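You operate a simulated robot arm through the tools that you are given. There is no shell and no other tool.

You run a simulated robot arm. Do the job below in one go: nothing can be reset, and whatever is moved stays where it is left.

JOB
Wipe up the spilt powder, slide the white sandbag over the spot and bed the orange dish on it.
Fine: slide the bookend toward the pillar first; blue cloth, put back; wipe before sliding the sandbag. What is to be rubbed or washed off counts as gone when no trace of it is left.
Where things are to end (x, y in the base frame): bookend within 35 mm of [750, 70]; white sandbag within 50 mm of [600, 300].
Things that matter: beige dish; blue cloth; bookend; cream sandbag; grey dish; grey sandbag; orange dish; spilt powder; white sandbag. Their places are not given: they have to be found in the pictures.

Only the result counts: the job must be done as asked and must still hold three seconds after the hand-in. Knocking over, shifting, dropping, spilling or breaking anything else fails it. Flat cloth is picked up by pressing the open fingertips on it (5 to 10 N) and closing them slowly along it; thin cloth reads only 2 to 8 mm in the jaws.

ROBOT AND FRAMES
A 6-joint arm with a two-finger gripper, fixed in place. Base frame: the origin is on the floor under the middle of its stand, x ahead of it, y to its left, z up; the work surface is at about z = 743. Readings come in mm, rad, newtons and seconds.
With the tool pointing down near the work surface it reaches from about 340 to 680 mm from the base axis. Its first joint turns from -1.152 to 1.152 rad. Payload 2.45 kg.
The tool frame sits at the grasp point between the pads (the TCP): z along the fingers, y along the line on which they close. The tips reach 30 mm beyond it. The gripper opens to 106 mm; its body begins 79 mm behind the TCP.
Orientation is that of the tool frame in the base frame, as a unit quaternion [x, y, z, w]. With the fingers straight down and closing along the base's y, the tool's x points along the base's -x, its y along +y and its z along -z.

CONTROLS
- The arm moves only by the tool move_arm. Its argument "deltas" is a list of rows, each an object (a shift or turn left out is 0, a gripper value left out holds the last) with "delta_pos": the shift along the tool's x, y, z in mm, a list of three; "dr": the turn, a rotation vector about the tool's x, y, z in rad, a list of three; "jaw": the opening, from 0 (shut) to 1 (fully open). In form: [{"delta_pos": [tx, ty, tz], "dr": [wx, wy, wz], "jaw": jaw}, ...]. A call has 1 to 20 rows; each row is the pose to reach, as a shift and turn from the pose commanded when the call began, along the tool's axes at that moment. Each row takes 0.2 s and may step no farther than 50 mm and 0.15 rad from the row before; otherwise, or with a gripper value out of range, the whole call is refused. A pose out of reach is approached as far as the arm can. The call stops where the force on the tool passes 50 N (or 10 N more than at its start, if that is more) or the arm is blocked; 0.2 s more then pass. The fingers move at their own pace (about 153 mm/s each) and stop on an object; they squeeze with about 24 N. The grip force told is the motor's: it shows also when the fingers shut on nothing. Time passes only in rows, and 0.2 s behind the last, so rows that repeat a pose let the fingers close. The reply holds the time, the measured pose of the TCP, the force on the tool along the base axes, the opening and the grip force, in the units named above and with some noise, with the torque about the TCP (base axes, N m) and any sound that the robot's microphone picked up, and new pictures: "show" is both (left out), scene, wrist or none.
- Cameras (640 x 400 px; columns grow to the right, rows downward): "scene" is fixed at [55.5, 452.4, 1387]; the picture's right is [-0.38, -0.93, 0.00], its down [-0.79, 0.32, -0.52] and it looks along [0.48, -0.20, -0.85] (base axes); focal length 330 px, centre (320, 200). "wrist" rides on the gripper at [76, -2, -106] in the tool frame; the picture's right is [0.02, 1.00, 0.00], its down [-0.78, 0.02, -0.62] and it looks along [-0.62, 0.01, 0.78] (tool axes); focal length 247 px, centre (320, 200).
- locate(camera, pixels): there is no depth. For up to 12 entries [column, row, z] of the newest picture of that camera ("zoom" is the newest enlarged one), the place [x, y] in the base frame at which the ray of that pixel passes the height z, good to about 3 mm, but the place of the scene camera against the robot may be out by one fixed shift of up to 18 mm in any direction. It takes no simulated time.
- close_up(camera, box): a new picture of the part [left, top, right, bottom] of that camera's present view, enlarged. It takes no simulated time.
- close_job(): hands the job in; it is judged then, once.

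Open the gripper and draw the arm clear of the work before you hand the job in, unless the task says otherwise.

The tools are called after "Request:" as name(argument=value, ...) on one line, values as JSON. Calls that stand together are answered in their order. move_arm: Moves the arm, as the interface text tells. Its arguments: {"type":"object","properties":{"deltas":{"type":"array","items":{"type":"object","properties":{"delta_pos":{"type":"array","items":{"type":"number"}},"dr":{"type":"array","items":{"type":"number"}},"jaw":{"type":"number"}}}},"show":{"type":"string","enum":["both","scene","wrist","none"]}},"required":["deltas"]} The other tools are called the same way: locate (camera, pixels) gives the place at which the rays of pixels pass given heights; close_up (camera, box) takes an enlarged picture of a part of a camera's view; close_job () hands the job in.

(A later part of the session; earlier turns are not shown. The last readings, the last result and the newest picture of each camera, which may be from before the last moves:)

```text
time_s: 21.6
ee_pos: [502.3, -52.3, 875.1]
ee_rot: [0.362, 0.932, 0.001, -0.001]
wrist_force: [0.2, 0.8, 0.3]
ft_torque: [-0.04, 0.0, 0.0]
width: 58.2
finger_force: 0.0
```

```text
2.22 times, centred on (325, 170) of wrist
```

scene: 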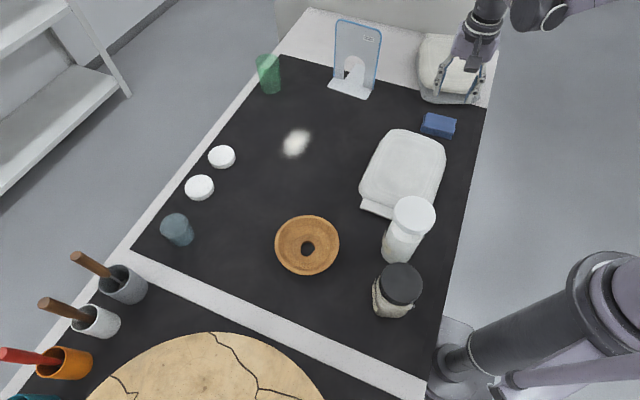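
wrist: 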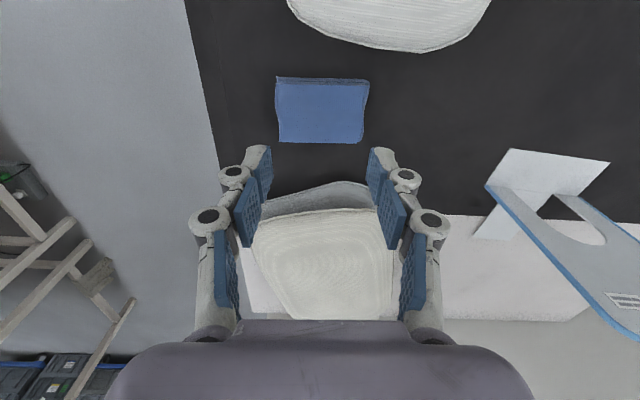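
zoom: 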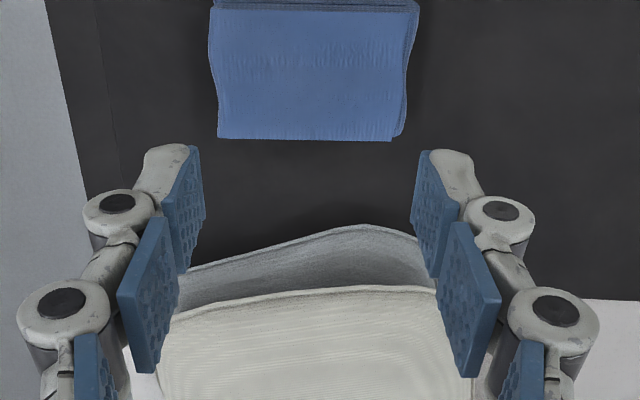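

The cloth slipped out and stayed on the table (wrist (275-369,77-143)). I re-measure it before gripping deeper.

Request:
close_up(camera="wrist", box=[260, 60, 390, 160])

Request:
locate(camera="wrist", pixels=[[275, 85, 765], [369, 86, 765], [362, 143, 765], [280, 142, 765]])

Request:
close_up(camera="scene", box=[410, 100, 470, 145])

```text
4.00 times, centred on (325, 110) of wrist
```

zoom: 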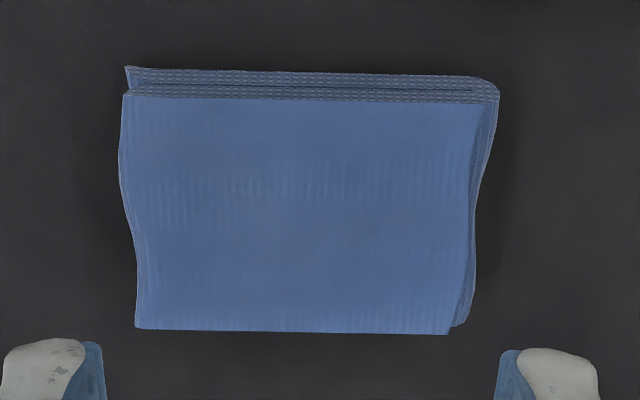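

```text
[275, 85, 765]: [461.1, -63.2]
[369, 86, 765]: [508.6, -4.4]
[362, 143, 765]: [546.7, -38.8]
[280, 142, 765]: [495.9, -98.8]
```

```text
8.89 times, centred on (440, 122) of scene
```

zoom: 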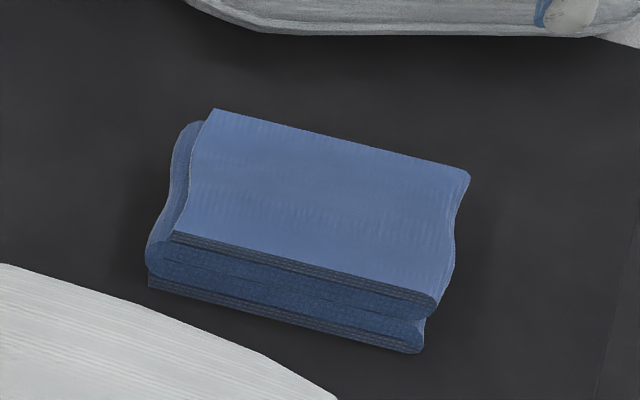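

The cloth hasn't shifted (centre (503,-51)). I go down again, grip deeper at TCP z≈777 and lift very slowly while checking the opening.

Request:
move_arm(deltas=[{"delta_pos": [0, 0, 0], "jaw": 1}, {"delta_pos": [-1, 0.8, 30], "jaw": 1}, {"delta_pos": [-1, 0.8, 65], "jaw": 1}, {"delta_pos": [-1, 0.8, 90], "jaw": 1}, {"delta_pos": [-1, 0.8, 98], "jaw": 1}, {"delta_pos": [-1, 0.8, 98], "jaw": 0.85}, {"delta_pos": [-1, 0.8, 98], "jaw": 0.78}, {"delta_pos": [-1, 0.8, 98], "jaw": 0.74}, {"delta_pos": [-1, 0.8, 98], "jaw": 0.7}, {"delta_pos": [-1, 0.8, 98], "jaw": 0.6}, {"delta_pos": [-1, 0.8, 98], "jaw": 0.4}, {"delta_pos": [-1, 0.8, 98], "jaw": 0.4}, {"delta_pos": [-1, 0.8, 98], "jaw": 0.4}])

Request:
close_up(camera="wrist", box=[200, 90, 450, 260])

Request:
close_up(camera="scene", box=[400, 80, 490, 150])

```text
time_s: 24.4
ee_pos: [506.0, -51.4, 778.1]
ee_rot: [0.362, 0.932, 0.001, 0.0]
wrist_force: [-1.1, -1.3, 6.5]
ft_torque: [-0.04, 0.07, 0.01]
width: 79.1
finger_force: 23.9
```

scene: 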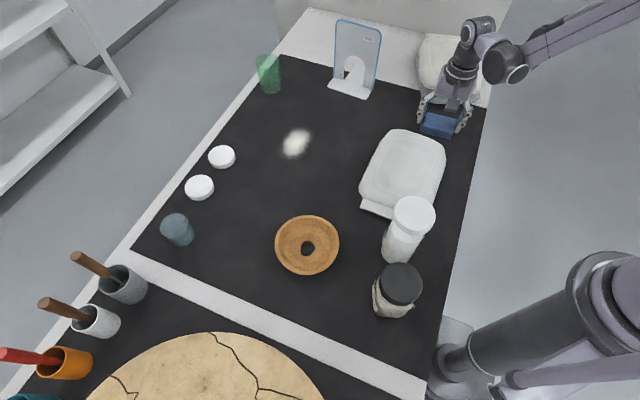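
wrist: 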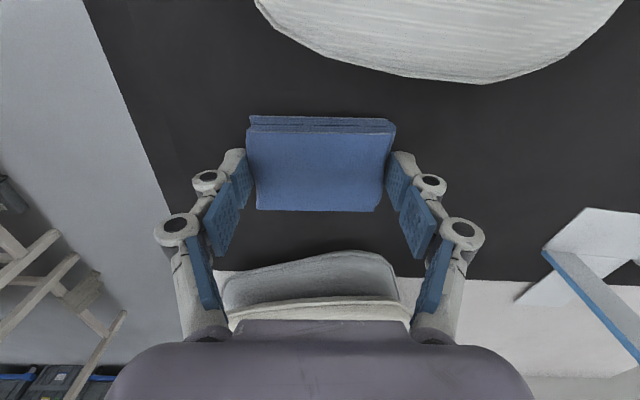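

```text
2.35 times, centred on (325, 175) of wrist
```

zoom: 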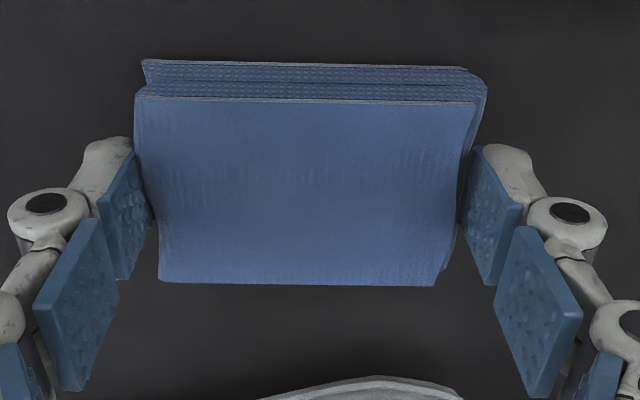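

```text
5.71 times, centred on (445, 115) of scene
```

zoom: 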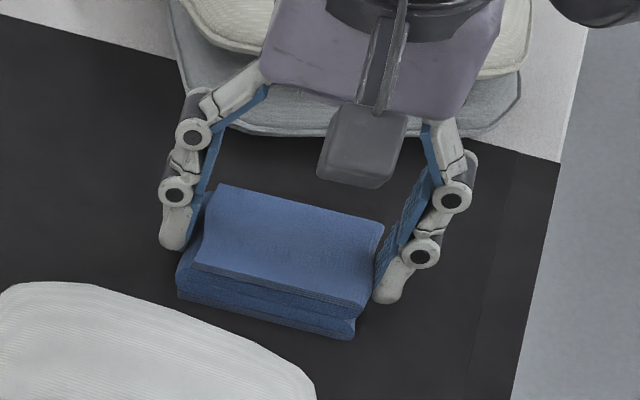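

Both fingertips now sit low at the cloth's ends. I lift slowly by 12 mm and read the opening.

Request:
move_arm(deltas=[{"delta_pos": [0, 0, -2]}, {"delta_pos": [0, 0, -4]}, {"delta_pos": [0, 0, -6]}, {"delta_pos": [0, 0, -8]}, {"delta_pos": [0, 0, -10]}, {"delta_pos": [0, 0, -12]}, {"delta_pos": [0, 0, -12]}])

Request:
close_up(camera="scene", box=[400, 80, 490, 150])

```text
time_s: 26.0
ee_pos: [504.0, -50.1, 791.0]
ee_rot: [0.362, 0.932, 0.001, 0.0]
wrist_force: [-0.4, 0.2, -1.0]
ft_torque: [0.01, -0.01, -0.04]
width: 79.0
finger_force: 23.9
```

scene: 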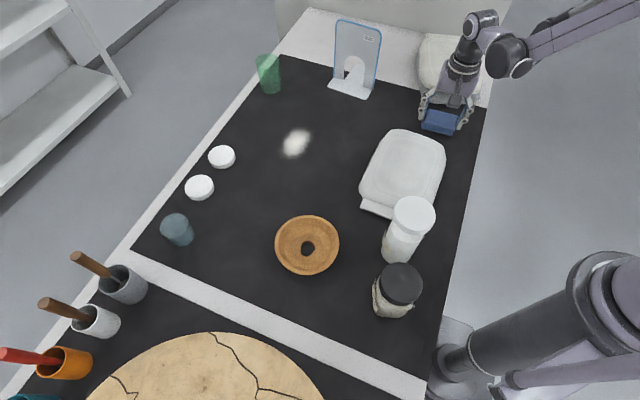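
wrist: 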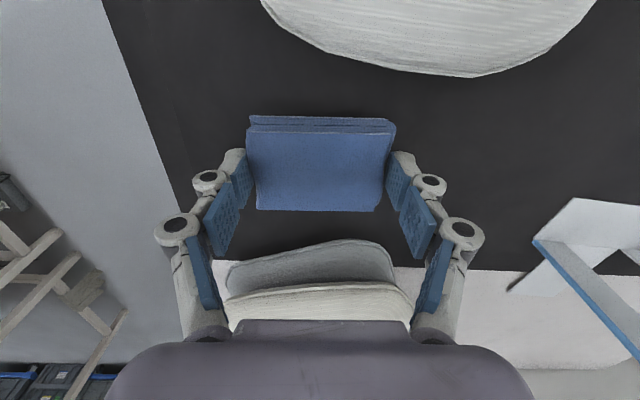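

```text
5.71 times, centred on (445, 115) of scene
```

zoom: 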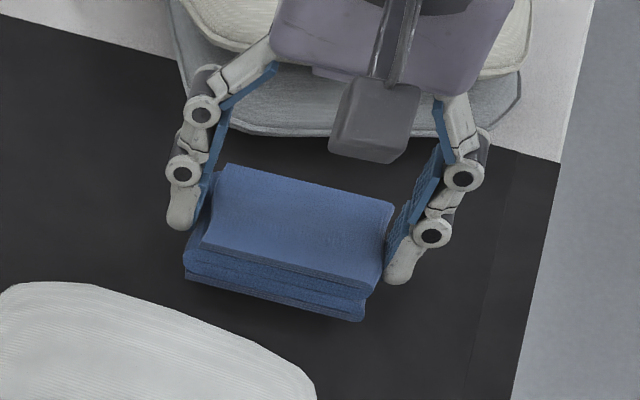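

The cloth is lifted and held (79 mm, ~1 N weight; its bottom is about 35 mm below the TCP). I raise it and carry it slowly toward the powder, turning it so its long side is radial.

Request:
move_arm(deltas=[{"delta_pos": [0, 0, -15]}, {"delta_pos": [0, 0, -35]}, {"delta_pos": [0, 0, -60]}, {"delta_pos": [0, 0, -85]}, {"delta_pos": [14, 20, -90], "dr": [0, 0, 0.03]}, {"delta_pos": [28, 40, -90], "dr": [0, 0, 0.06]}, {"delta_pos": [42, 60, -90], "dr": [0, 0, 0.09]}, {"delta_pos": [57, 80, -90], "dr": [0, 0, 0.12]}, {"delta_pos": [72, 100, -90], "dr": [0, 0, 0.15]}, {"delta_pos": [87, 122, -90], "dr": [0, 0, 0.18]}, {"delta_pos": [103, 145, -90], "dr": [0, 0, 0.21]}, {"delta_pos": [119, 168, -90], "dr": [0, 0, 0.24]}, {"delta_pos": [135, 191, -90], "dr": [0, 0, 0.27]}, {"delta_pos": [148, 209, -90], "dr": [0, 0, 0.3]}, {"delta_pos": [159, 225, -90], "dr": [0, 0, 0.33]}, {"delta_pos": [169, 238, -90], "dr": [0, 0, 0.363]}, {"delta_pos": [169, 238, -90], "dr": [0, 0, 0.363]}])

```text
time_s: 29.6
ee_pos: [539.0, 238.7, 879.9]
ee_rot: [0.524, 0.851, 0.001, 0.0]
wrist_force: [0.0, -0.1, -0.4]
ft_torque: [-0.01, -0.02, 0.01]
width: 79.3
finger_force: 24.1
```

scene: 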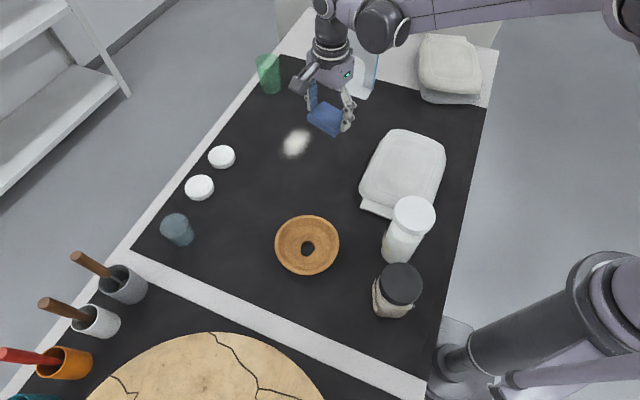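
wrist: 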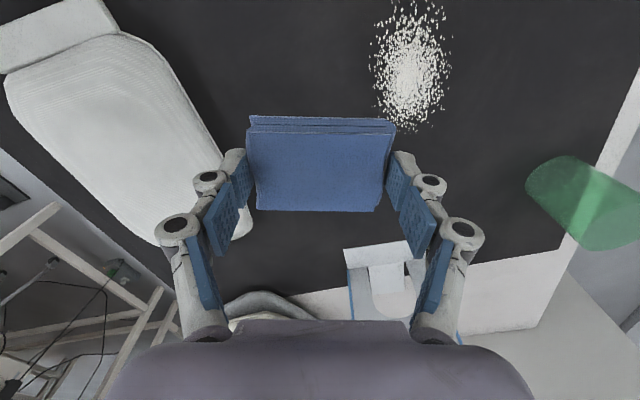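

Cloth still held. I measure the powder's extent from this view (columns 370-452, rows 0-130).

Request:
locate(camera="wrist", pixels=[[370, 60, 743], [452, 60, 743], [410, 131, 743], [405, 2, 743], [385, 110, 743], [440, 110, 743], [375, 20, 743], [448, 20, 743]])

Request:
close_up(camera="scene", box=[265, 110, 330, 170])

Request:
locate(camera="scene", pixels=[[279, 148, 743], [313, 136, 743], [296, 127, 743], [294, 160, 743], [282, 159, 743], [311, 128, 743]])

```text
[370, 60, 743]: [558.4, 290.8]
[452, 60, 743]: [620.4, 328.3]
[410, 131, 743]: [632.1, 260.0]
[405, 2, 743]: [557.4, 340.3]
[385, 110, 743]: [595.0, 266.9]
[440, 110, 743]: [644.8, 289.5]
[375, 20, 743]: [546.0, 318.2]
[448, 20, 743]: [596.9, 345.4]
```

```text
6.67 times, centred on (298, 140) of scene
```

zoom: 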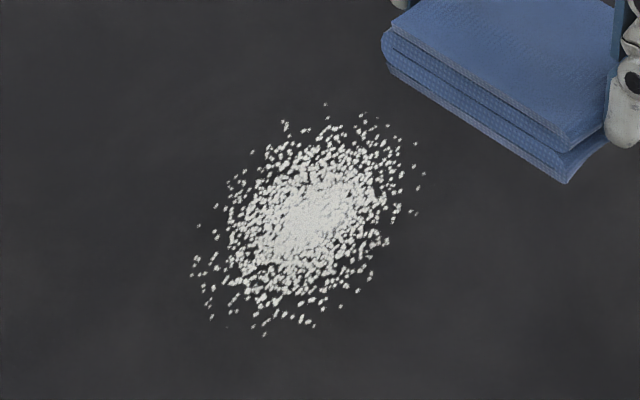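

```text
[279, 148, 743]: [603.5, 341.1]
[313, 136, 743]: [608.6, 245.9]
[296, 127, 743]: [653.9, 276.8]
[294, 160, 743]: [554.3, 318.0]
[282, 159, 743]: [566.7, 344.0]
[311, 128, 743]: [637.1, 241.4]
```

Powder in radial/tangential terms: radius 628-706, tangential −55…+58 about azimuth 26.8°. I move beside it and lower the cloth to just above the mat.

Request:
move_arm(deltas=[{"delta_pos": [-18, 22, 0]}, {"delta_pos": [-36, 44, 0]}, {"delta_pos": [-55, 66, 10]}, {"delta_pos": [-60, 66, 40]}, {"delta_pos": [-60, 66, 70]}, {"delta_pos": [-60, 66, 90]}, {"delta_pos": [-60, 66, 98]}, {"delta_pos": [-60, 66, 103]}, {"delta_pos": [-60, 66, 103]}])

```text
time_s: 31.6
ee_pos: [626.9, 213.2, 777.2]
ee_rot: [0.525, 0.851, 0.002, 0.0]
wrist_force: [1.1, 1.5, 20.2]
ft_torque: [0.05, -0.08, -0.01]
width: 79.4
finger_force: 24.6
```

scene: 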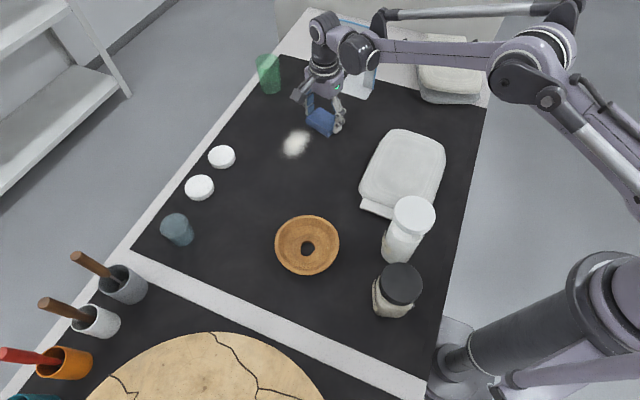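
wrist: 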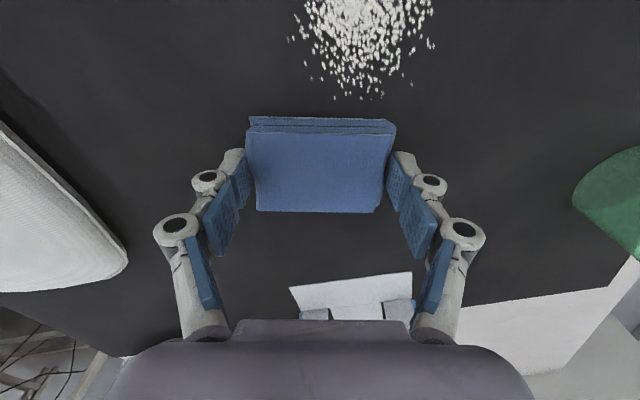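

The cloth touches the mat (20 N). I ease up by 1.5 mm and sweep it tangentially across the powder.

Request:
move_arm(deltas=[{"delta_pos": [0, 0, -1.5]}, {"delta_pos": [12, 0, -1.5]}, {"delta_pos": [24, 0, -1.5]}, {"delta_pos": [36, 0, -1.5]}, {"delta_pos": [48, 0, -1.5]}, {"delta_pos": [60, 0, -1.5]}, {"delta_pos": [72, 0, -1.5]}, {"delta_pos": [84, 0, -1.5]}, {"delta_pos": [96, 0, -1.5]}, {"delta_pos": [108, 0, -1.5]}, {"delta_pos": [120, 0, -1.5]}, {"delta_pos": [132, 0, -1.5]}, {"delta_pos": [144, 0, -1.5]}, {"delta_pos": [156, 0, -1.5]}, {"delta_pos": [168, 0, -1.5]}, {"delta_pos": [180, 0, -1.5]}, {"delta_pos": [180, 0, -1.5]}])

Request:
close_up(camera="scene", box=[250, 90, 350, 180])

```text
time_s: 35.2
ee_pos: [545.8, 376.8, 779.5]
ee_rot: [0.525, 0.851, 0.001, 0.0]
wrist_force: [0.3, 0.2, -1.3]
ft_torque: [0.01, -0.02, -0.01]
width: 79.1
finger_force: 24.7
```

scene: 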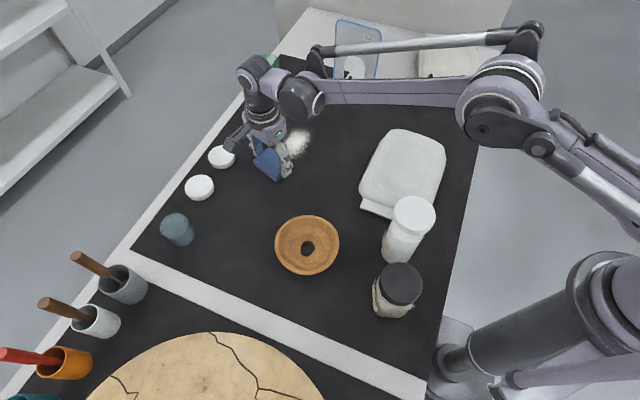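
wrist: 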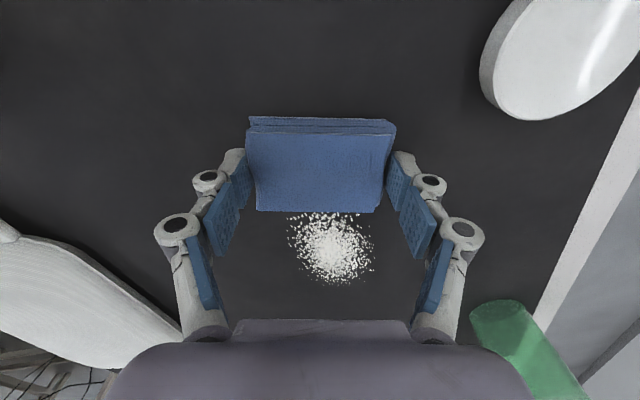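

```text
4.44 times, centred on (300, 135) of scene
```

zoom: 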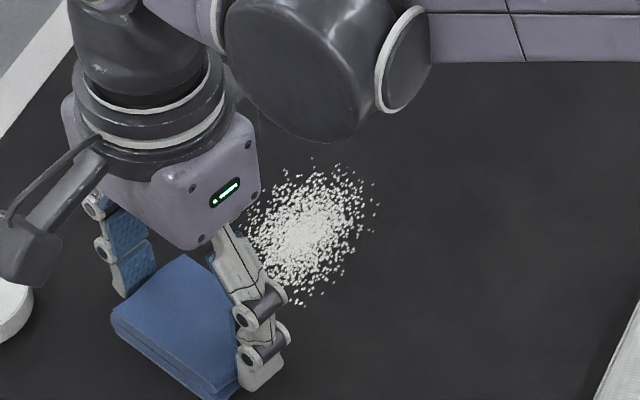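

The cloth was hovering (−1.3 N), so the powder is still there. I lower in 1 mm steps to find a firm but moderate contact.

Request:
move_arm(deltas=[{"delta_pos": [0, 0, 1.0]}, {"delta_pos": [0, 0, 1.0]}, {"delta_pos": [0, 0, 2.0]}, {"delta_pos": [0, 0, 2.0]}], show="none")

```text
time_s: 36.2
ee_pos: [547.3, 375.7, 776.9]
ee_rot: [0.525, 0.851, 0.001, -0.001]
wrist_force: [-0.5, 1.2, 0.0]
ft_torque: [-0.04, 0.01, 0.01]
width: 78.9
finger_force: 23.7
```

Only just touching at 776.9. I go on lowering by another 2 mm.

Request:
move_arm(deltas=[{"delta_pos": [0, 0, 1.0]}, {"delta_pos": [0, 0, 1.0]}, {"delta_pos": [0, 0, 1.0]}], show="none")

```text
time_s: 37.0
ee_pos: [547.2, 375.9, 777.6]
ee_rot: [0.525, 0.851, 0.002, 0.0]
wrist_force: [1.5, 1.1, 20.6]
ft_torque: [0.04, -0.12, 0.03]
width: 79.3
finger_force: 23.6
```

Contact is stiff: 20 N now. I ease 0.3 mm and sweep back across the powder.

Request:
move_arm(deltas=[{"delta_pos": [0, 0, -0.3]}, {"delta_pos": [-12, 0, -0.3]}, {"delta_pos": [-24, 0, -0.3]}, {"delta_pos": [-36, 0, -0.3]}, {"delta_pos": [-48, 0, -0.3]}, {"delta_pos": [-60, 0, -0.3]}, {"delta_pos": [-72, 0, -0.3]}, {"delta_pos": [-84, 0, -0.3]}, {"delta_pos": [-96, 0, -0.3]}, {"delta_pos": [-108, 0, -0.3]}, {"delta_pos": [-120, 0, -0.3]}, {"delta_pos": [-132, 0, -0.3]}, {"delta_pos": [-144, 0, -0.3]}, {"delta_pos": [-156, 0, -0.3]}, {"delta_pos": [-168, 0, -0.3]}, {"delta_pos": [-180, 0, -0.3]}, {"delta_pos": [-180, 0, -0.3]}])

Request:
close_up(camera="scene", box=[250, 90, 350, 180])

```text
time_s: 40.6
ee_pos: [626.4, 214.4, 776.4]
ee_rot: [0.524, 0.852, 0.0, 0.0]
wrist_force: [-2.7, 2.5, 5.6]
ft_torque: [0.03, 0.01, 0.07]
width: 79.0
finger_force: 23.8
```

scene: 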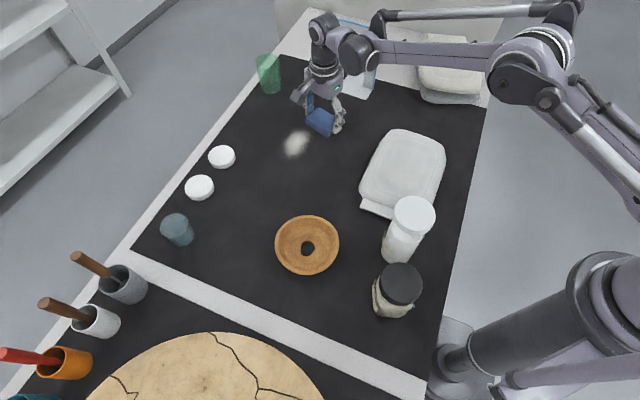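
wrist: 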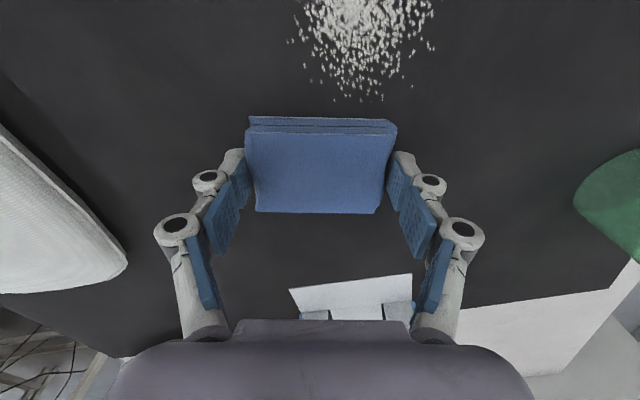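

```text
4.44 times, centred on (300, 135) of scene
```

zoom: 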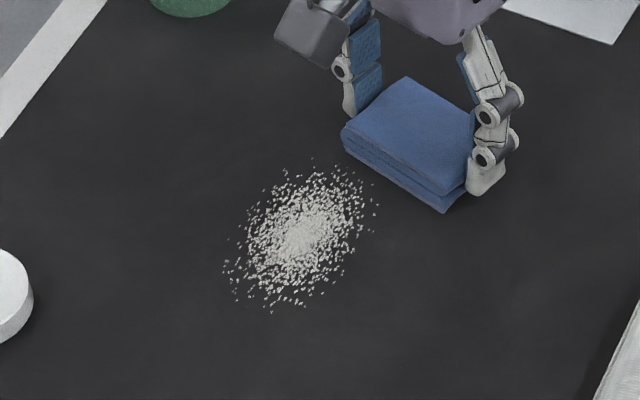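

The powder looks fainter, so rubbing under pressure works but needs several strokes. I press a little more and rub back and forth, shifting outward on the return.

Request:
move_arm(deltas=[{"delta_pos": [15, 3, 0.5]}, {"delta_pos": [30, 3, 0.5]}, {"delta_pos": [45, 3, 0.5]}, {"delta_pos": [60, 3, 0.5]}, {"delta_pos": [75, 3, 0.5]}, {"delta_pos": [90, 3, 0.5]}, {"delta_pos": [105, 3, 0.5]}, {"delta_pos": [120, 3, 0.5]}, {"delta_pos": [135, 3, 0.5]}, {"delta_pos": [150, 10, 0.5]}, {"delta_pos": [140, 20, 0.5]}, {"delta_pos": [125, 20, 0.5]}, {"delta_pos": [110, 20, 0.5]}, {"delta_pos": [95, 20, 0.5]}, {"delta_pos": [80, 20, 0.5]}, {"delta_pos": [65, 20, 0.5]}, {"delta_pos": [50, 20, 0.5]}, {"delta_pos": [35, 20, 0.5]}, {"delta_pos": [20, 20, 0.5]}, {"delta_pos": [5, 15, 0.5]}])

Request:
close_up(camera="scene", box=[250, 90, 350, 180])

```text
time_s: 44.8
ee_pos: [638.9, 225.8, 775.1]
ee_rot: [0.525, 0.851, 0.001, -0.001]
wrist_force: [1.0, -0.6, -0.2]
ft_torque: [0.0, -0.03, -0.01]
width: 79.0
finger_force: 24.0
```

scene: 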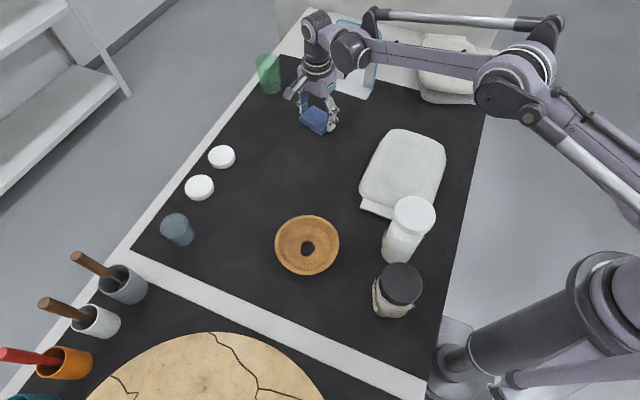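
wrist: 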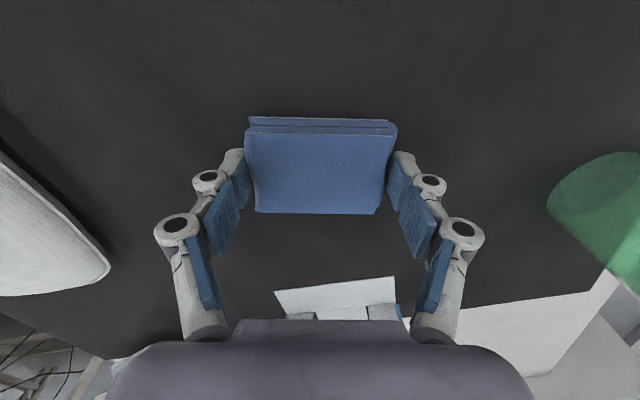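

```text
4.44 times, centred on (300, 135) of scene
```

zoom: 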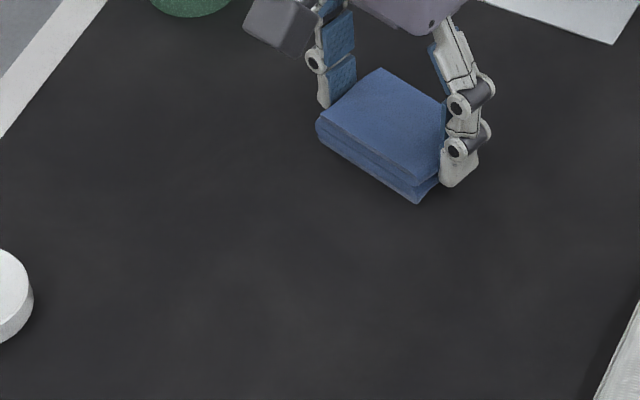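

The powder is gone from view. I lift the cloth and inspect the whole spot, including what was beneath it.

Request:
move_arm(deltas=[{"delta_pos": [0, -10, -15]}, {"delta_pos": [0, -25, -40]}, {"delta_pos": [-10, -45, -70]}, {"delta_pos": [-20, -65, -100]}, {"delta_pos": [-20, -65, -100]}])

Request:
close_up(camera="scene", box=[260, 90, 340, 170])

Request:
close_up(camera="wrist", box=[300, 0, 560, 180])

```text
time_s: 46.0
ee_pos: [588.9, 178.0, 876.1]
ee_rot: [0.524, 0.852, 0.001, 0.0]
wrist_force: [0.1, -0.2, -0.9]
ft_torque: [0.03, -0.02, -0.02]
width: 78.7
finger_force: 24.1
```

scene: 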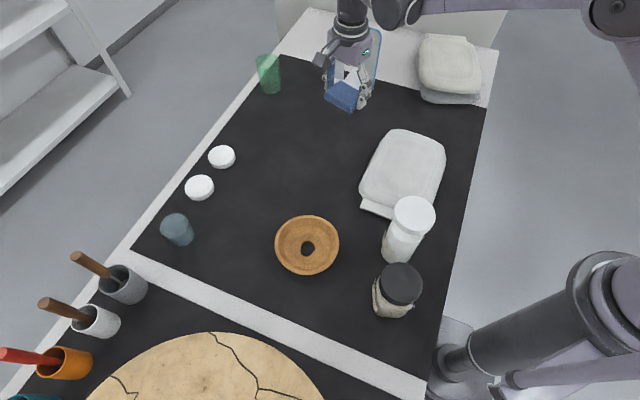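
wrist: 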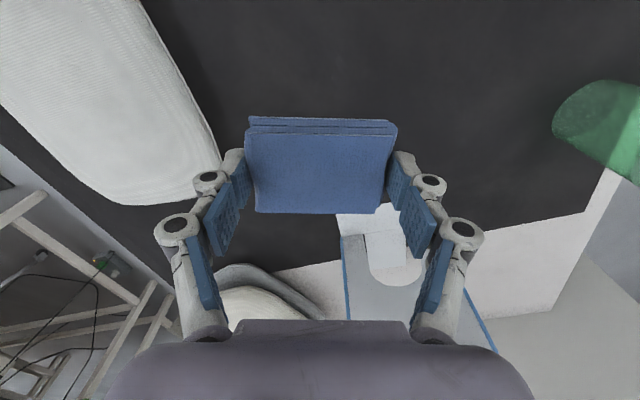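

```text
5.00 times, centred on (300, 130) of scene
```

zoom: 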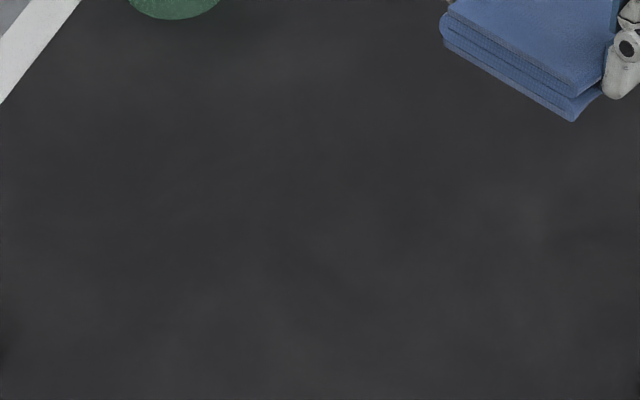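

```text
2.22 times, centred on (430, 90) of wrist
```

zoom: 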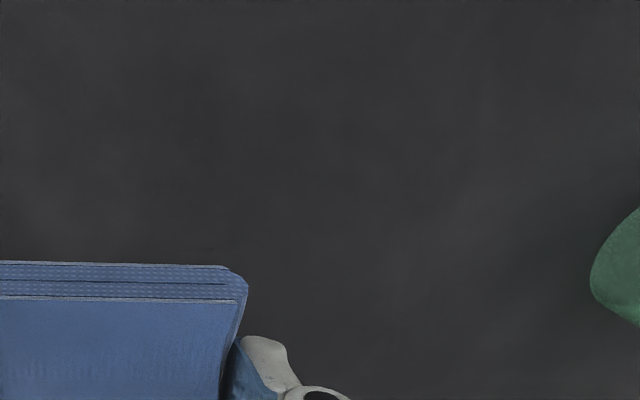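

No trace is visible. For safety I give the spot one more pair of strokes; first I go back down and check the contact force.

Request:
move_arm(deltas=[{"delta_pos": [30, 15, 20]}, {"delta_pos": [60, 30, 50]}, {"delta_pos": [80, 50, 80]}, {"delta_pos": [100, 52, 95]}, {"delta_pos": [100, 52, 100]}, {"delta_pos": [100, 52, 100.8]}, {"delta_pos": [100, 52, 100.8]}], show="none")

```text
time_s: 47.6
ee_pos: [591.6, 290.5, 774.0]
ee_rot: [0.525, 0.851, 0.001, -0.001]
wrist_force: [-0.2, 0.2, -0.6]
ft_torque: [0.01, 0.02, -0.02]
width: 79.3
finger_force: 23.6
```

The cloth has crept up ~3 mm in the grip and hovers; I lower further in 1 mm steps.

Request:
move_arm(deltas=[{"delta_pos": [0, 0, 0.8]}, {"delta_pos": [0, 0, 1.6]}, {"delta_pos": [0, 0, 1.6]}], show="none")

```text
time_s: 48.4
ee_pos: [590.5, 291.2, 774.0]
ee_rot: [0.525, 0.851, 0.0, 0.001]
wrist_force: [-0.7, -1.1, 21.0]
ft_torque: [-0.02, 0.0, -0.02]
width: 79.6
finger_force: 24.0
```

Contact at 21 N. I ease 0.4 mm and rub two lanes once more.

Request:
move_arm(deltas=[{"delta_pos": [-15, 0, -0.4]}, {"delta_pos": [-30, 0, -0.4]}, {"delta_pos": [-45, 0, -0.4]}, {"delta_pos": [-60, 0, -0.4]}, {"delta_pos": [-45, 10, -0.4]}, {"delta_pos": [-30, 20, -0.4]}, {"delta_pos": [-15, 20, -0.4]}, {"delta_pos": [0, 20, -0.4]}, {"delta_pos": [15, 20, -0.4]}, {"delta_pos": [30, 20, -0.4]}, {"delta_pos": [45, 20, -0.4]}, {"delta_pos": [60, 15, -0.4]}, {"delta_pos": [60, 0, -0.4]}, {"delta_pos": [50, -8, -0.4]}, {"delta_pos": [35, -8, -0.4]}, {"delta_pos": [20, -8, -0.4]}, {"delta_pos": [5, -8, -0.4]}, {"delta_pos": [-10, -8, -0.4]}, {"delta_pos": [-25, -8, -0.4]}, {"delta_pos": [-40, -8, -0.4]}], show="none")

```text
time_s: 52.6
ee_pos: [601.2, 251.4, 774.7]
ee_rot: [0.525, 0.851, 0.001, 0.0]
wrist_force: [0.7, -0.8, 0.8]
ft_torque: [0.01, -0.02, 0.0]
width: 79.0
finger_force: 24.2
```

Done rubbing. I lift the cloth well clear and inspect the spot and the cloth's seat in the grip.

Request:
move_arm(deltas=[{"delta_pos": [0, 0, -15]}, {"delta_pos": [-10, -20, -45]}, {"delta_pos": [-20, -40, -80]}, {"delta_pos": [-40, -60, -106]}, {"delta_pos": [-50, -80, -106]}, {"delta_pos": [-50, -80, -106]}])

Request:
close_up(camera="scene", box=[250, 90, 350, 180])

Request:
close_up(camera="scene", box=[310, 50, 400, 130])

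```text
time_s: 54.0
ee_pos: [551.7, 171.9, 878.9]
ee_rot: [0.524, 0.852, 0.002, 0.0]
wrist_force: [0.3, -0.3, -0.5]
ft_torque: [0.01, -0.03, -0.01]
width: 78.7
finger_force: 23.8
```

scene: 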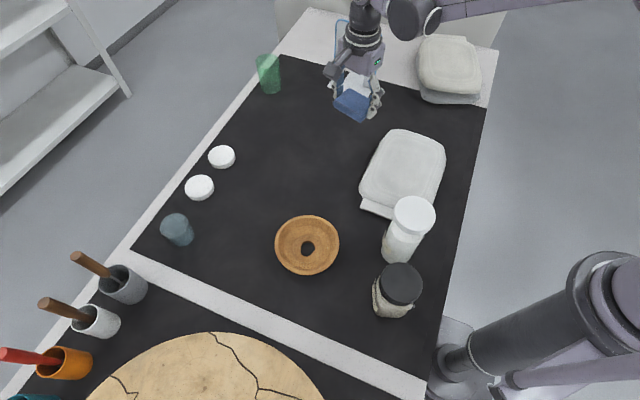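
wrist: 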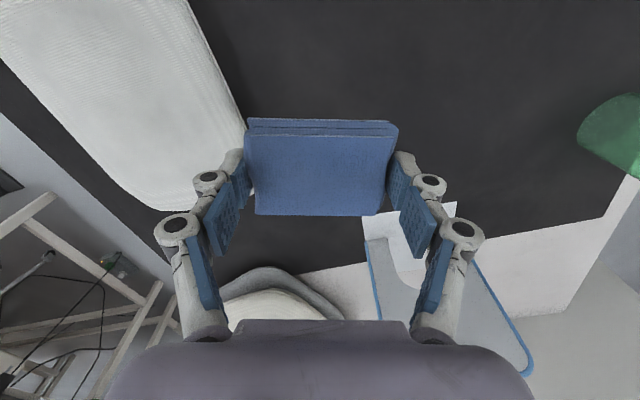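

```text
4.44 times, centred on (300, 135) of scene
```

zoom: 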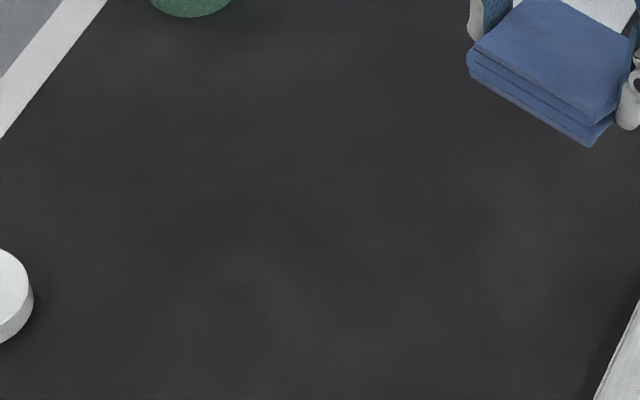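

```text
5.00 times, centred on (355, 90) of scene
```

zoom: 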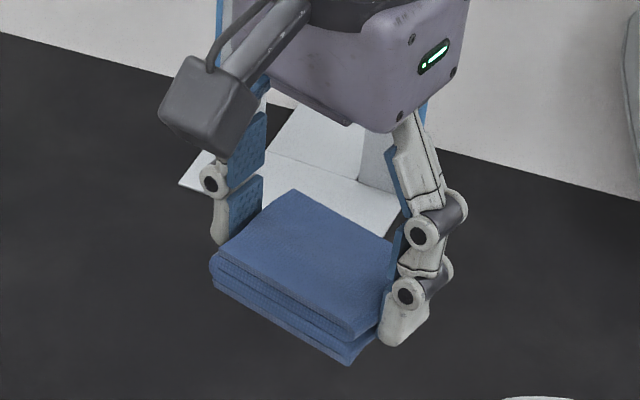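

The spot is clean. I carry the cloth back above its original place (503,-51) and turn it back to its original orientation.

Request:
move_arm(deltas=[{"delta_pos": [-17.7, -14.3, 0], "dr": [0, 0, -0.036]}, {"delta_pos": [-35.4, -28.7, 0], "dr": [0, 0, -0.073]}, {"delta_pos": [-53.1, -43, 0], "dr": [0, 0, -0.109]}, {"delta_pos": [-70.8, -57.4, 0], "dr": [0, 0, -0.145]}, {"delta_pos": [-88.5, -71.7, 0], "dr": [0, 0, -0.182]}, {"delta_pos": [-106.2, -86, 0], "dr": [0, 0, -0.218]}, {"delta_pos": [-123.9, -100.4, 0], "dr": [0, 0, -0.254]}, {"delta_pos": [-141.6, -114.7, 0], "dr": [0, 0, -0.29]}, {"delta_pos": [-159.3, -129, 0], "dr": [0, 0, -0.327]}, {"delta_pos": [-177, -143.4, 0], "dr": [0, 0, -0.363]}, {"delta_pos": [-177, -143.4, 0], "dr": [0, 0, -0.363]}])

```text
time_s: 56.4
ee_pos: [503.5, -52.0, 879.7]
ee_rot: [0.362, 0.932, 0.0, 0.001]
wrist_force: [0.1, -0.2, 0.3]
ft_torque: [0.0, 0.0, -0.04]
width: 78.9
finger_force: 24.5
```

scene: 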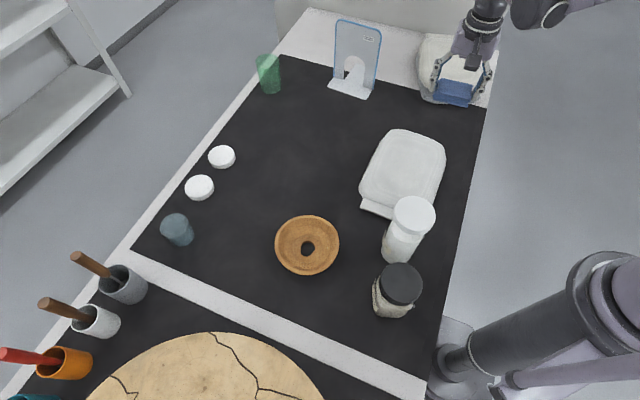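
wrist: 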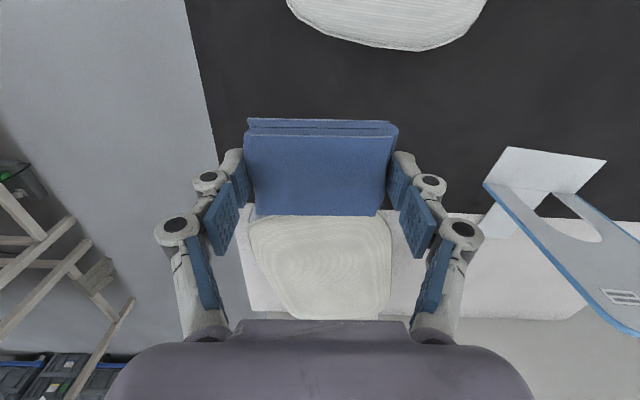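

Over the original place. I lower the cloth to the mat, slowly at the end, and read the force.

Request:
move_arm(deltas=[{"delta_pos": [0, 0, 30]}, {"delta_pos": [0, 0, 60]}, {"delta_pos": [0, 0, 85]}, {"delta_pos": [0, 0, 96]}, {"delta_pos": [0, 0, 101]}, {"delta_pos": [0, 0, 103]}, {"delta_pos": [0, 0, 103]}], show="wrist")

```text
time_s: 58.0
ee_pos: [502.6, -51.6, 775.6]
ee_rot: [0.362, 0.932, 0.001, 0.0]
wrist_force: [0.3, -0.3, -0.3]
ft_torque: [0.01, -0.01, -0.02]
width: 79.2
finger_force: 24.2
```

wrist: 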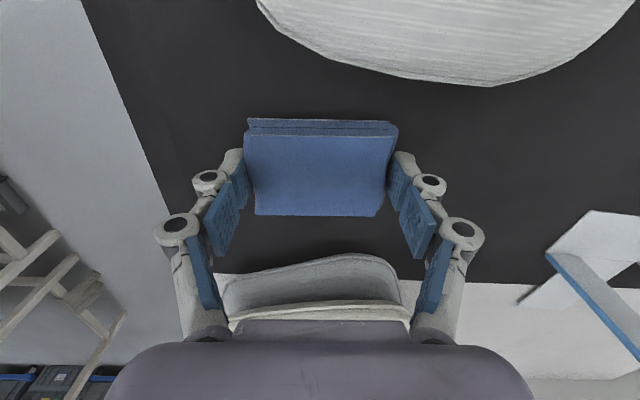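

Nearly touching (force still ~0). I lower 1.2 mm more and open the jaws.

Request:
move_arm(deltas=[{"delta_pos": [0, 0, 1.0]}, {"delta_pos": [0, 0, 1.2]}, {"delta_pos": [0, 0, 1.2], "jaw": 0.8}, {"delta_pos": [0, 0, 1.2], "jaw": 0.9}, {"delta_pos": [0, 0, 1.2], "jaw": 1.0}, {"delta_pos": [0, 0, 1.2], "jaw": 1.0}], show="wrist")

```text
time_s: 59.4
ee_pos: [503.7, -50.7, 774.4]
ee_rot: [0.362, 0.932, 0.0, 0.0]
wrist_force: [-0.7, 0.1, -0.1]
ft_torque: [-0.01, -0.01, 0.0]
width: 105.8
finger_force: 0.0
```

wrist: 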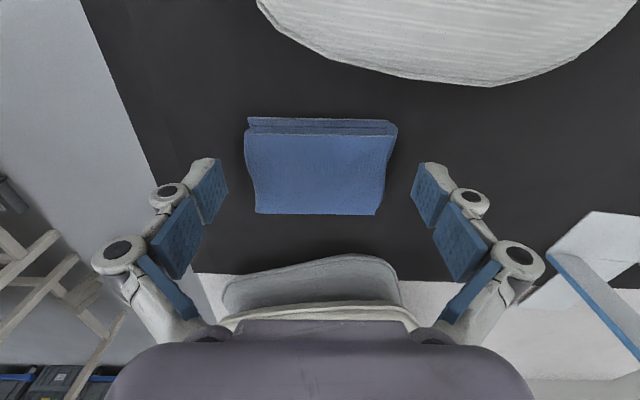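

Cloth is released in its place. I rise and swing toward the robot's side of the sandbag with the camera looking over it.

Request:
move_arm(deltas=[{"delta_pos": [0, 0, -30]}, {"delta_pos": [0, 0, -75]}, {"delta_pos": [0, 0, -120]}, {"delta_pos": [20, -5, -160], "dr": [0, 0, -0.14]}, {"delta_pos": [40, -10, -200], "dr": [0, 0, -0.28]}, {"delta_pos": [60, -15, -210], "dr": [0, 0, -0.42]}, {"delta_pos": [80, -20, -210], "dr": [0, 0, -0.56]}, {"delta_pos": [100, -25, -210], "dr": [0, 0, -0.7]}, {"delta_pos": [120, -28, -210], "dr": [0, 0, -0.84]}, {"delta_pos": [140, -28, -210], "dr": [0, 0, -0.98]}, {"delta_pos": [155, -28, -210], "dr": [0, 0, -1.12]}, {"delta_pos": [160, -28, -210], "dr": [0, 0, -1.26]}, {"delta_pos": [160, -28, -210], "dr": [0, 0, -1.4]}, {"delta_pos": [160, -28, -210], "dr": [0, 0, -1.5]}, {"delta_pos": [160, -28, -210], "dr": [0, 0, -1.5]}])

```text
time_s: 62.6
ee_pos: [367.7, 35.7, 985.3]
ee_rot: [-0.372, 0.928, 0.001, 0.001]
wrist_force: [1.0, 0.0, 0.2]
ft_torque: [0.01, 0.0, 0.0]
width: 105.7
finger_force: 0.1
```

scene: 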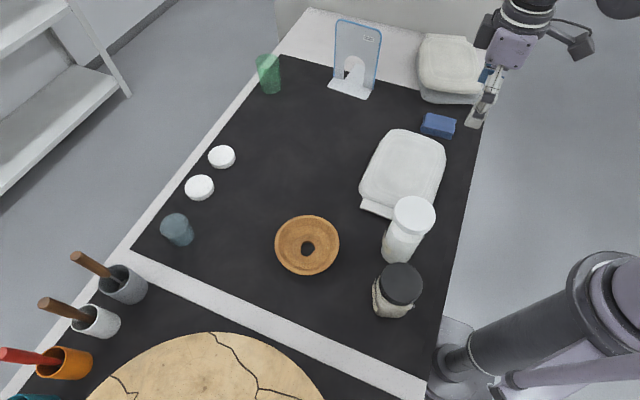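
wrist: 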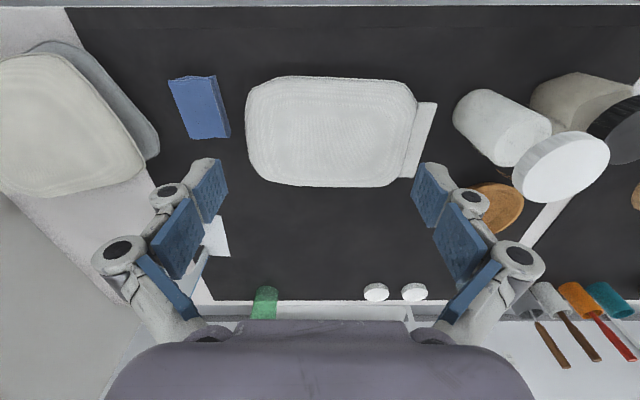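

Good overview: the sandbag spans wrist columns 246-418, rows 77-187, its tab at the right (405-437,100-178). I measure it.

Request:
locate(camera="wrist", pixels=[[285, 76, 745], [390, 81, 745], [330, 78, 745], [246, 130, 750], [418, 125, 750], [325, 188, 755], [385, 187, 755], [437, 102, 745], [411, 178, 745], [453, 100, 743], [480, 125, 743], [545, 135, 743]])

Request:
close_up(camera="wrist", box=[220, 50, 470, 210])

```text
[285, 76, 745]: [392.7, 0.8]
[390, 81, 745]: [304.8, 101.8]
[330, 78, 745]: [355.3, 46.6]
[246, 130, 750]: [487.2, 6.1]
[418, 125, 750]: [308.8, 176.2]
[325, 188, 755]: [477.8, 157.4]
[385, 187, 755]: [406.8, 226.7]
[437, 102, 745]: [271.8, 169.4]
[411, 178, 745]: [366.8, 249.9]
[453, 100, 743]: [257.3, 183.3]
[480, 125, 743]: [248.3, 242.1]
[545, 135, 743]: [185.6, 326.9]
```

```text
2.50 times, centred on (345, 130) of wrist
```

zoom: 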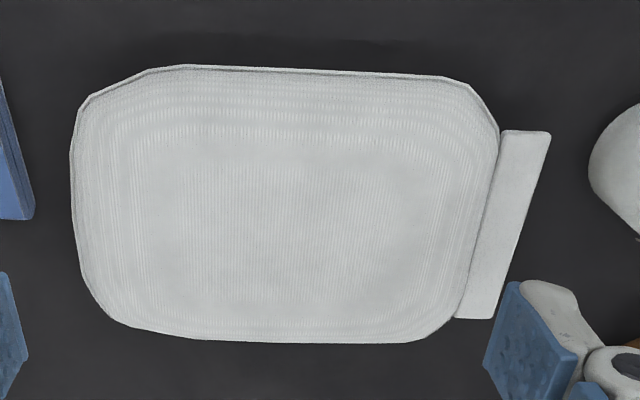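

Sandbag: ~246 mm long across, ~163 mm deep, centre ≈(411,104); it must go ≈272 mm along (0.72,0.69). I position the open fingers behind its robot-side edge (slightly off-centre to stay within reach) and descend.

Request:
move_arm(deltas=[{"delta_pos": [14, 2, 10], "jaw": 1}, {"delta_pos": [30, 3, 40]}, {"delta_pos": [30, 3, 80]}, {"delta_pos": [30, 3, 120]}, {"delta_pos": [30, 3, 150]}, {"delta_pos": [30, 3, 150]}])

```text
time_s: 64.0
ee_pos: [343.3, 17.4, 833.3]
ee_rot: [-0.371, 0.929, 0.001, 0.002]
wrist_force: [0.6, 0.2, 0.3]
ft_torque: [-0.02, 0.0, 0.01]
width: 106.2
finger_force: 0.0
```

scene: 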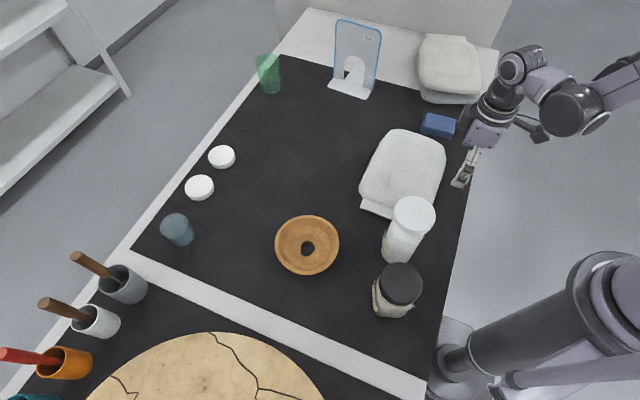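
wrist: 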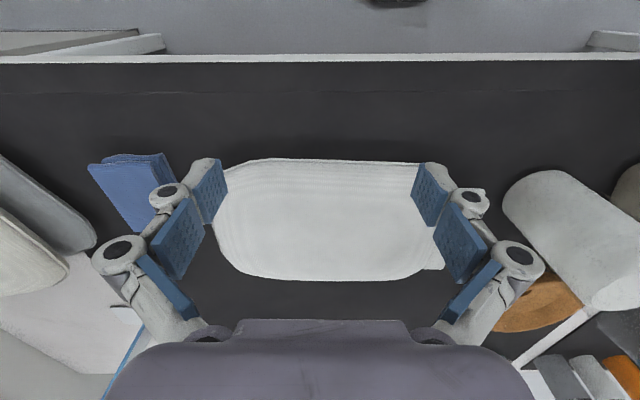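

TCP is at p≈260, just behind the sandbag's near edge. I descend to z≈782.

Request:
move_arm(deltas=[{"delta_pos": [0, 0, 25]}, {"delta_pos": [0, 0, 42]}, {"delta_pos": [0, 0, 51]}, {"delta_pos": [0, 0, 51]}])

Request:
close_up(camera="wrist", box=[140, 100, 500, 320])

Request:
close_up(camera="scene", box=[340, 100, 520, 240])

```text
time_s: 65.0
ee_pos: [345.9, 18.1, 789.0]
ee_rot: [-0.37, 0.929, 0.001, 0.0]
wrist_force: [0.1, -0.4, -0.2]
ft_torque: [0.0, 0.01, -0.01]
width: 105.8
finger_force: 0.2
out of reach, approached as far as the arm can: row 3, 4
```

scene: 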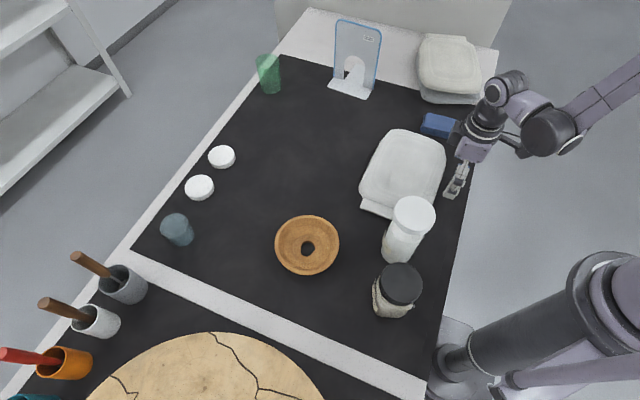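
wrist: 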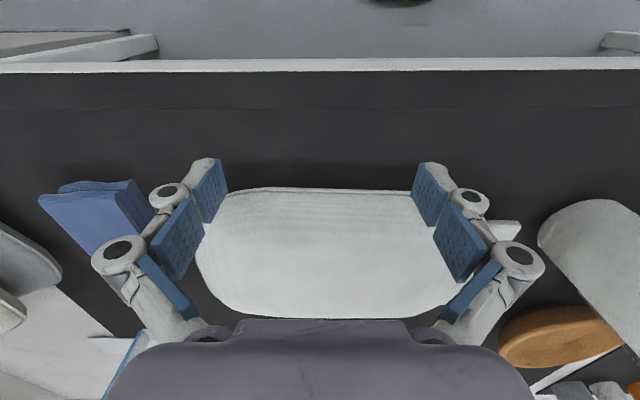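

```text
1.78 times, centred on (320, 210) of wrist
```

zoom: 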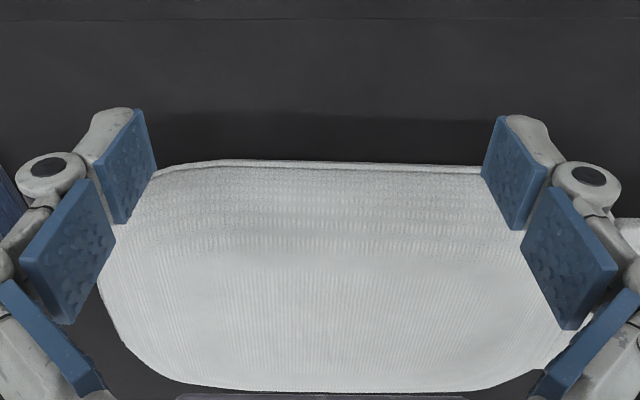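

```text
2.86 times, centred on (430, 170) of scene
```

zoom: 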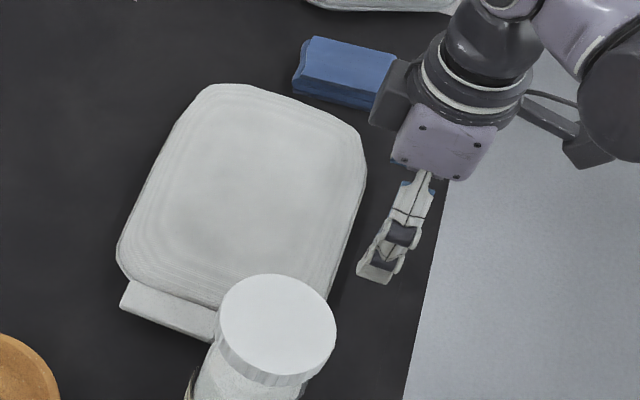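

The arm bottoms out at z=789 this close in (tips ~z 759), which is still on the bag's side. I advance slowly along the push direction until contact, the height easing down as reach allows.

Request:
move_arm(deltas=[{"delta_pos": [-5, 0, 0]}, {"delta_pos": [-10, 0, 0]}, {"delta_pos": [-15, 0, 0]}, {"delta_pos": [-20, 0, 0]}, {"delta_pos": [-25, 0.5, 0]}, {"delta_pos": [-30, 1, 0]}])

Request:
close_up(camera="scene", box=[340, 100, 520, 240])

```text
time_s: 66.4
ee_pos: [367.4, 41.0, 787.9]
ee_rot: [-0.372, 0.928, 0.001, 0.001]
wrist_force: [-0.2, 0.0, -0.1]
ft_torque: [0.01, -0.02, 0.03]
width: 106.0
finger_force: 0.1
```

scene: 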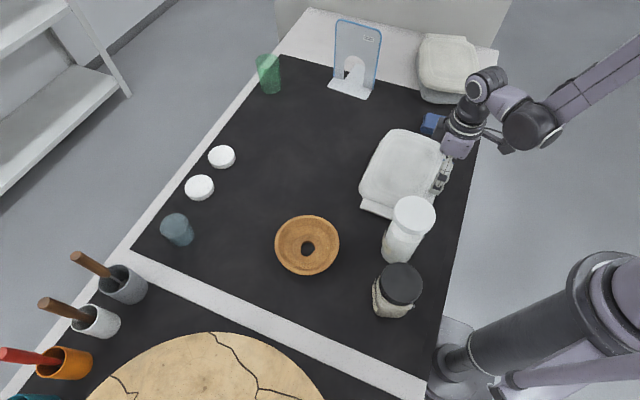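
wrist: 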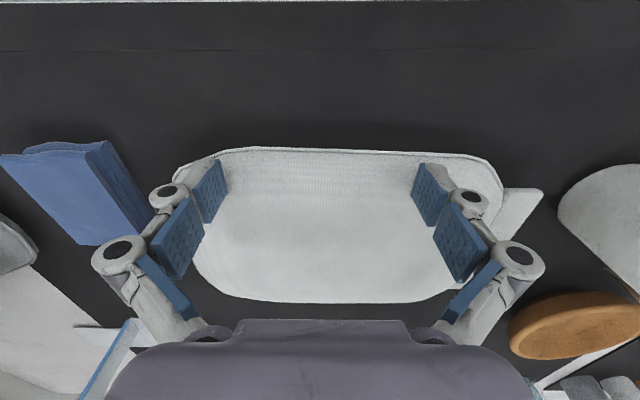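

```text
2.86 times, centred on (430, 170) of scene
```

zoom: 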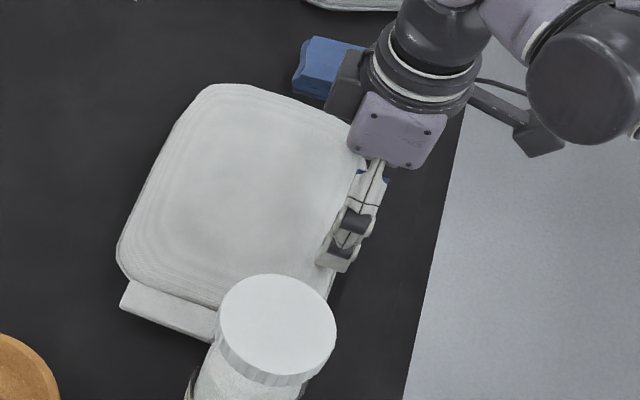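

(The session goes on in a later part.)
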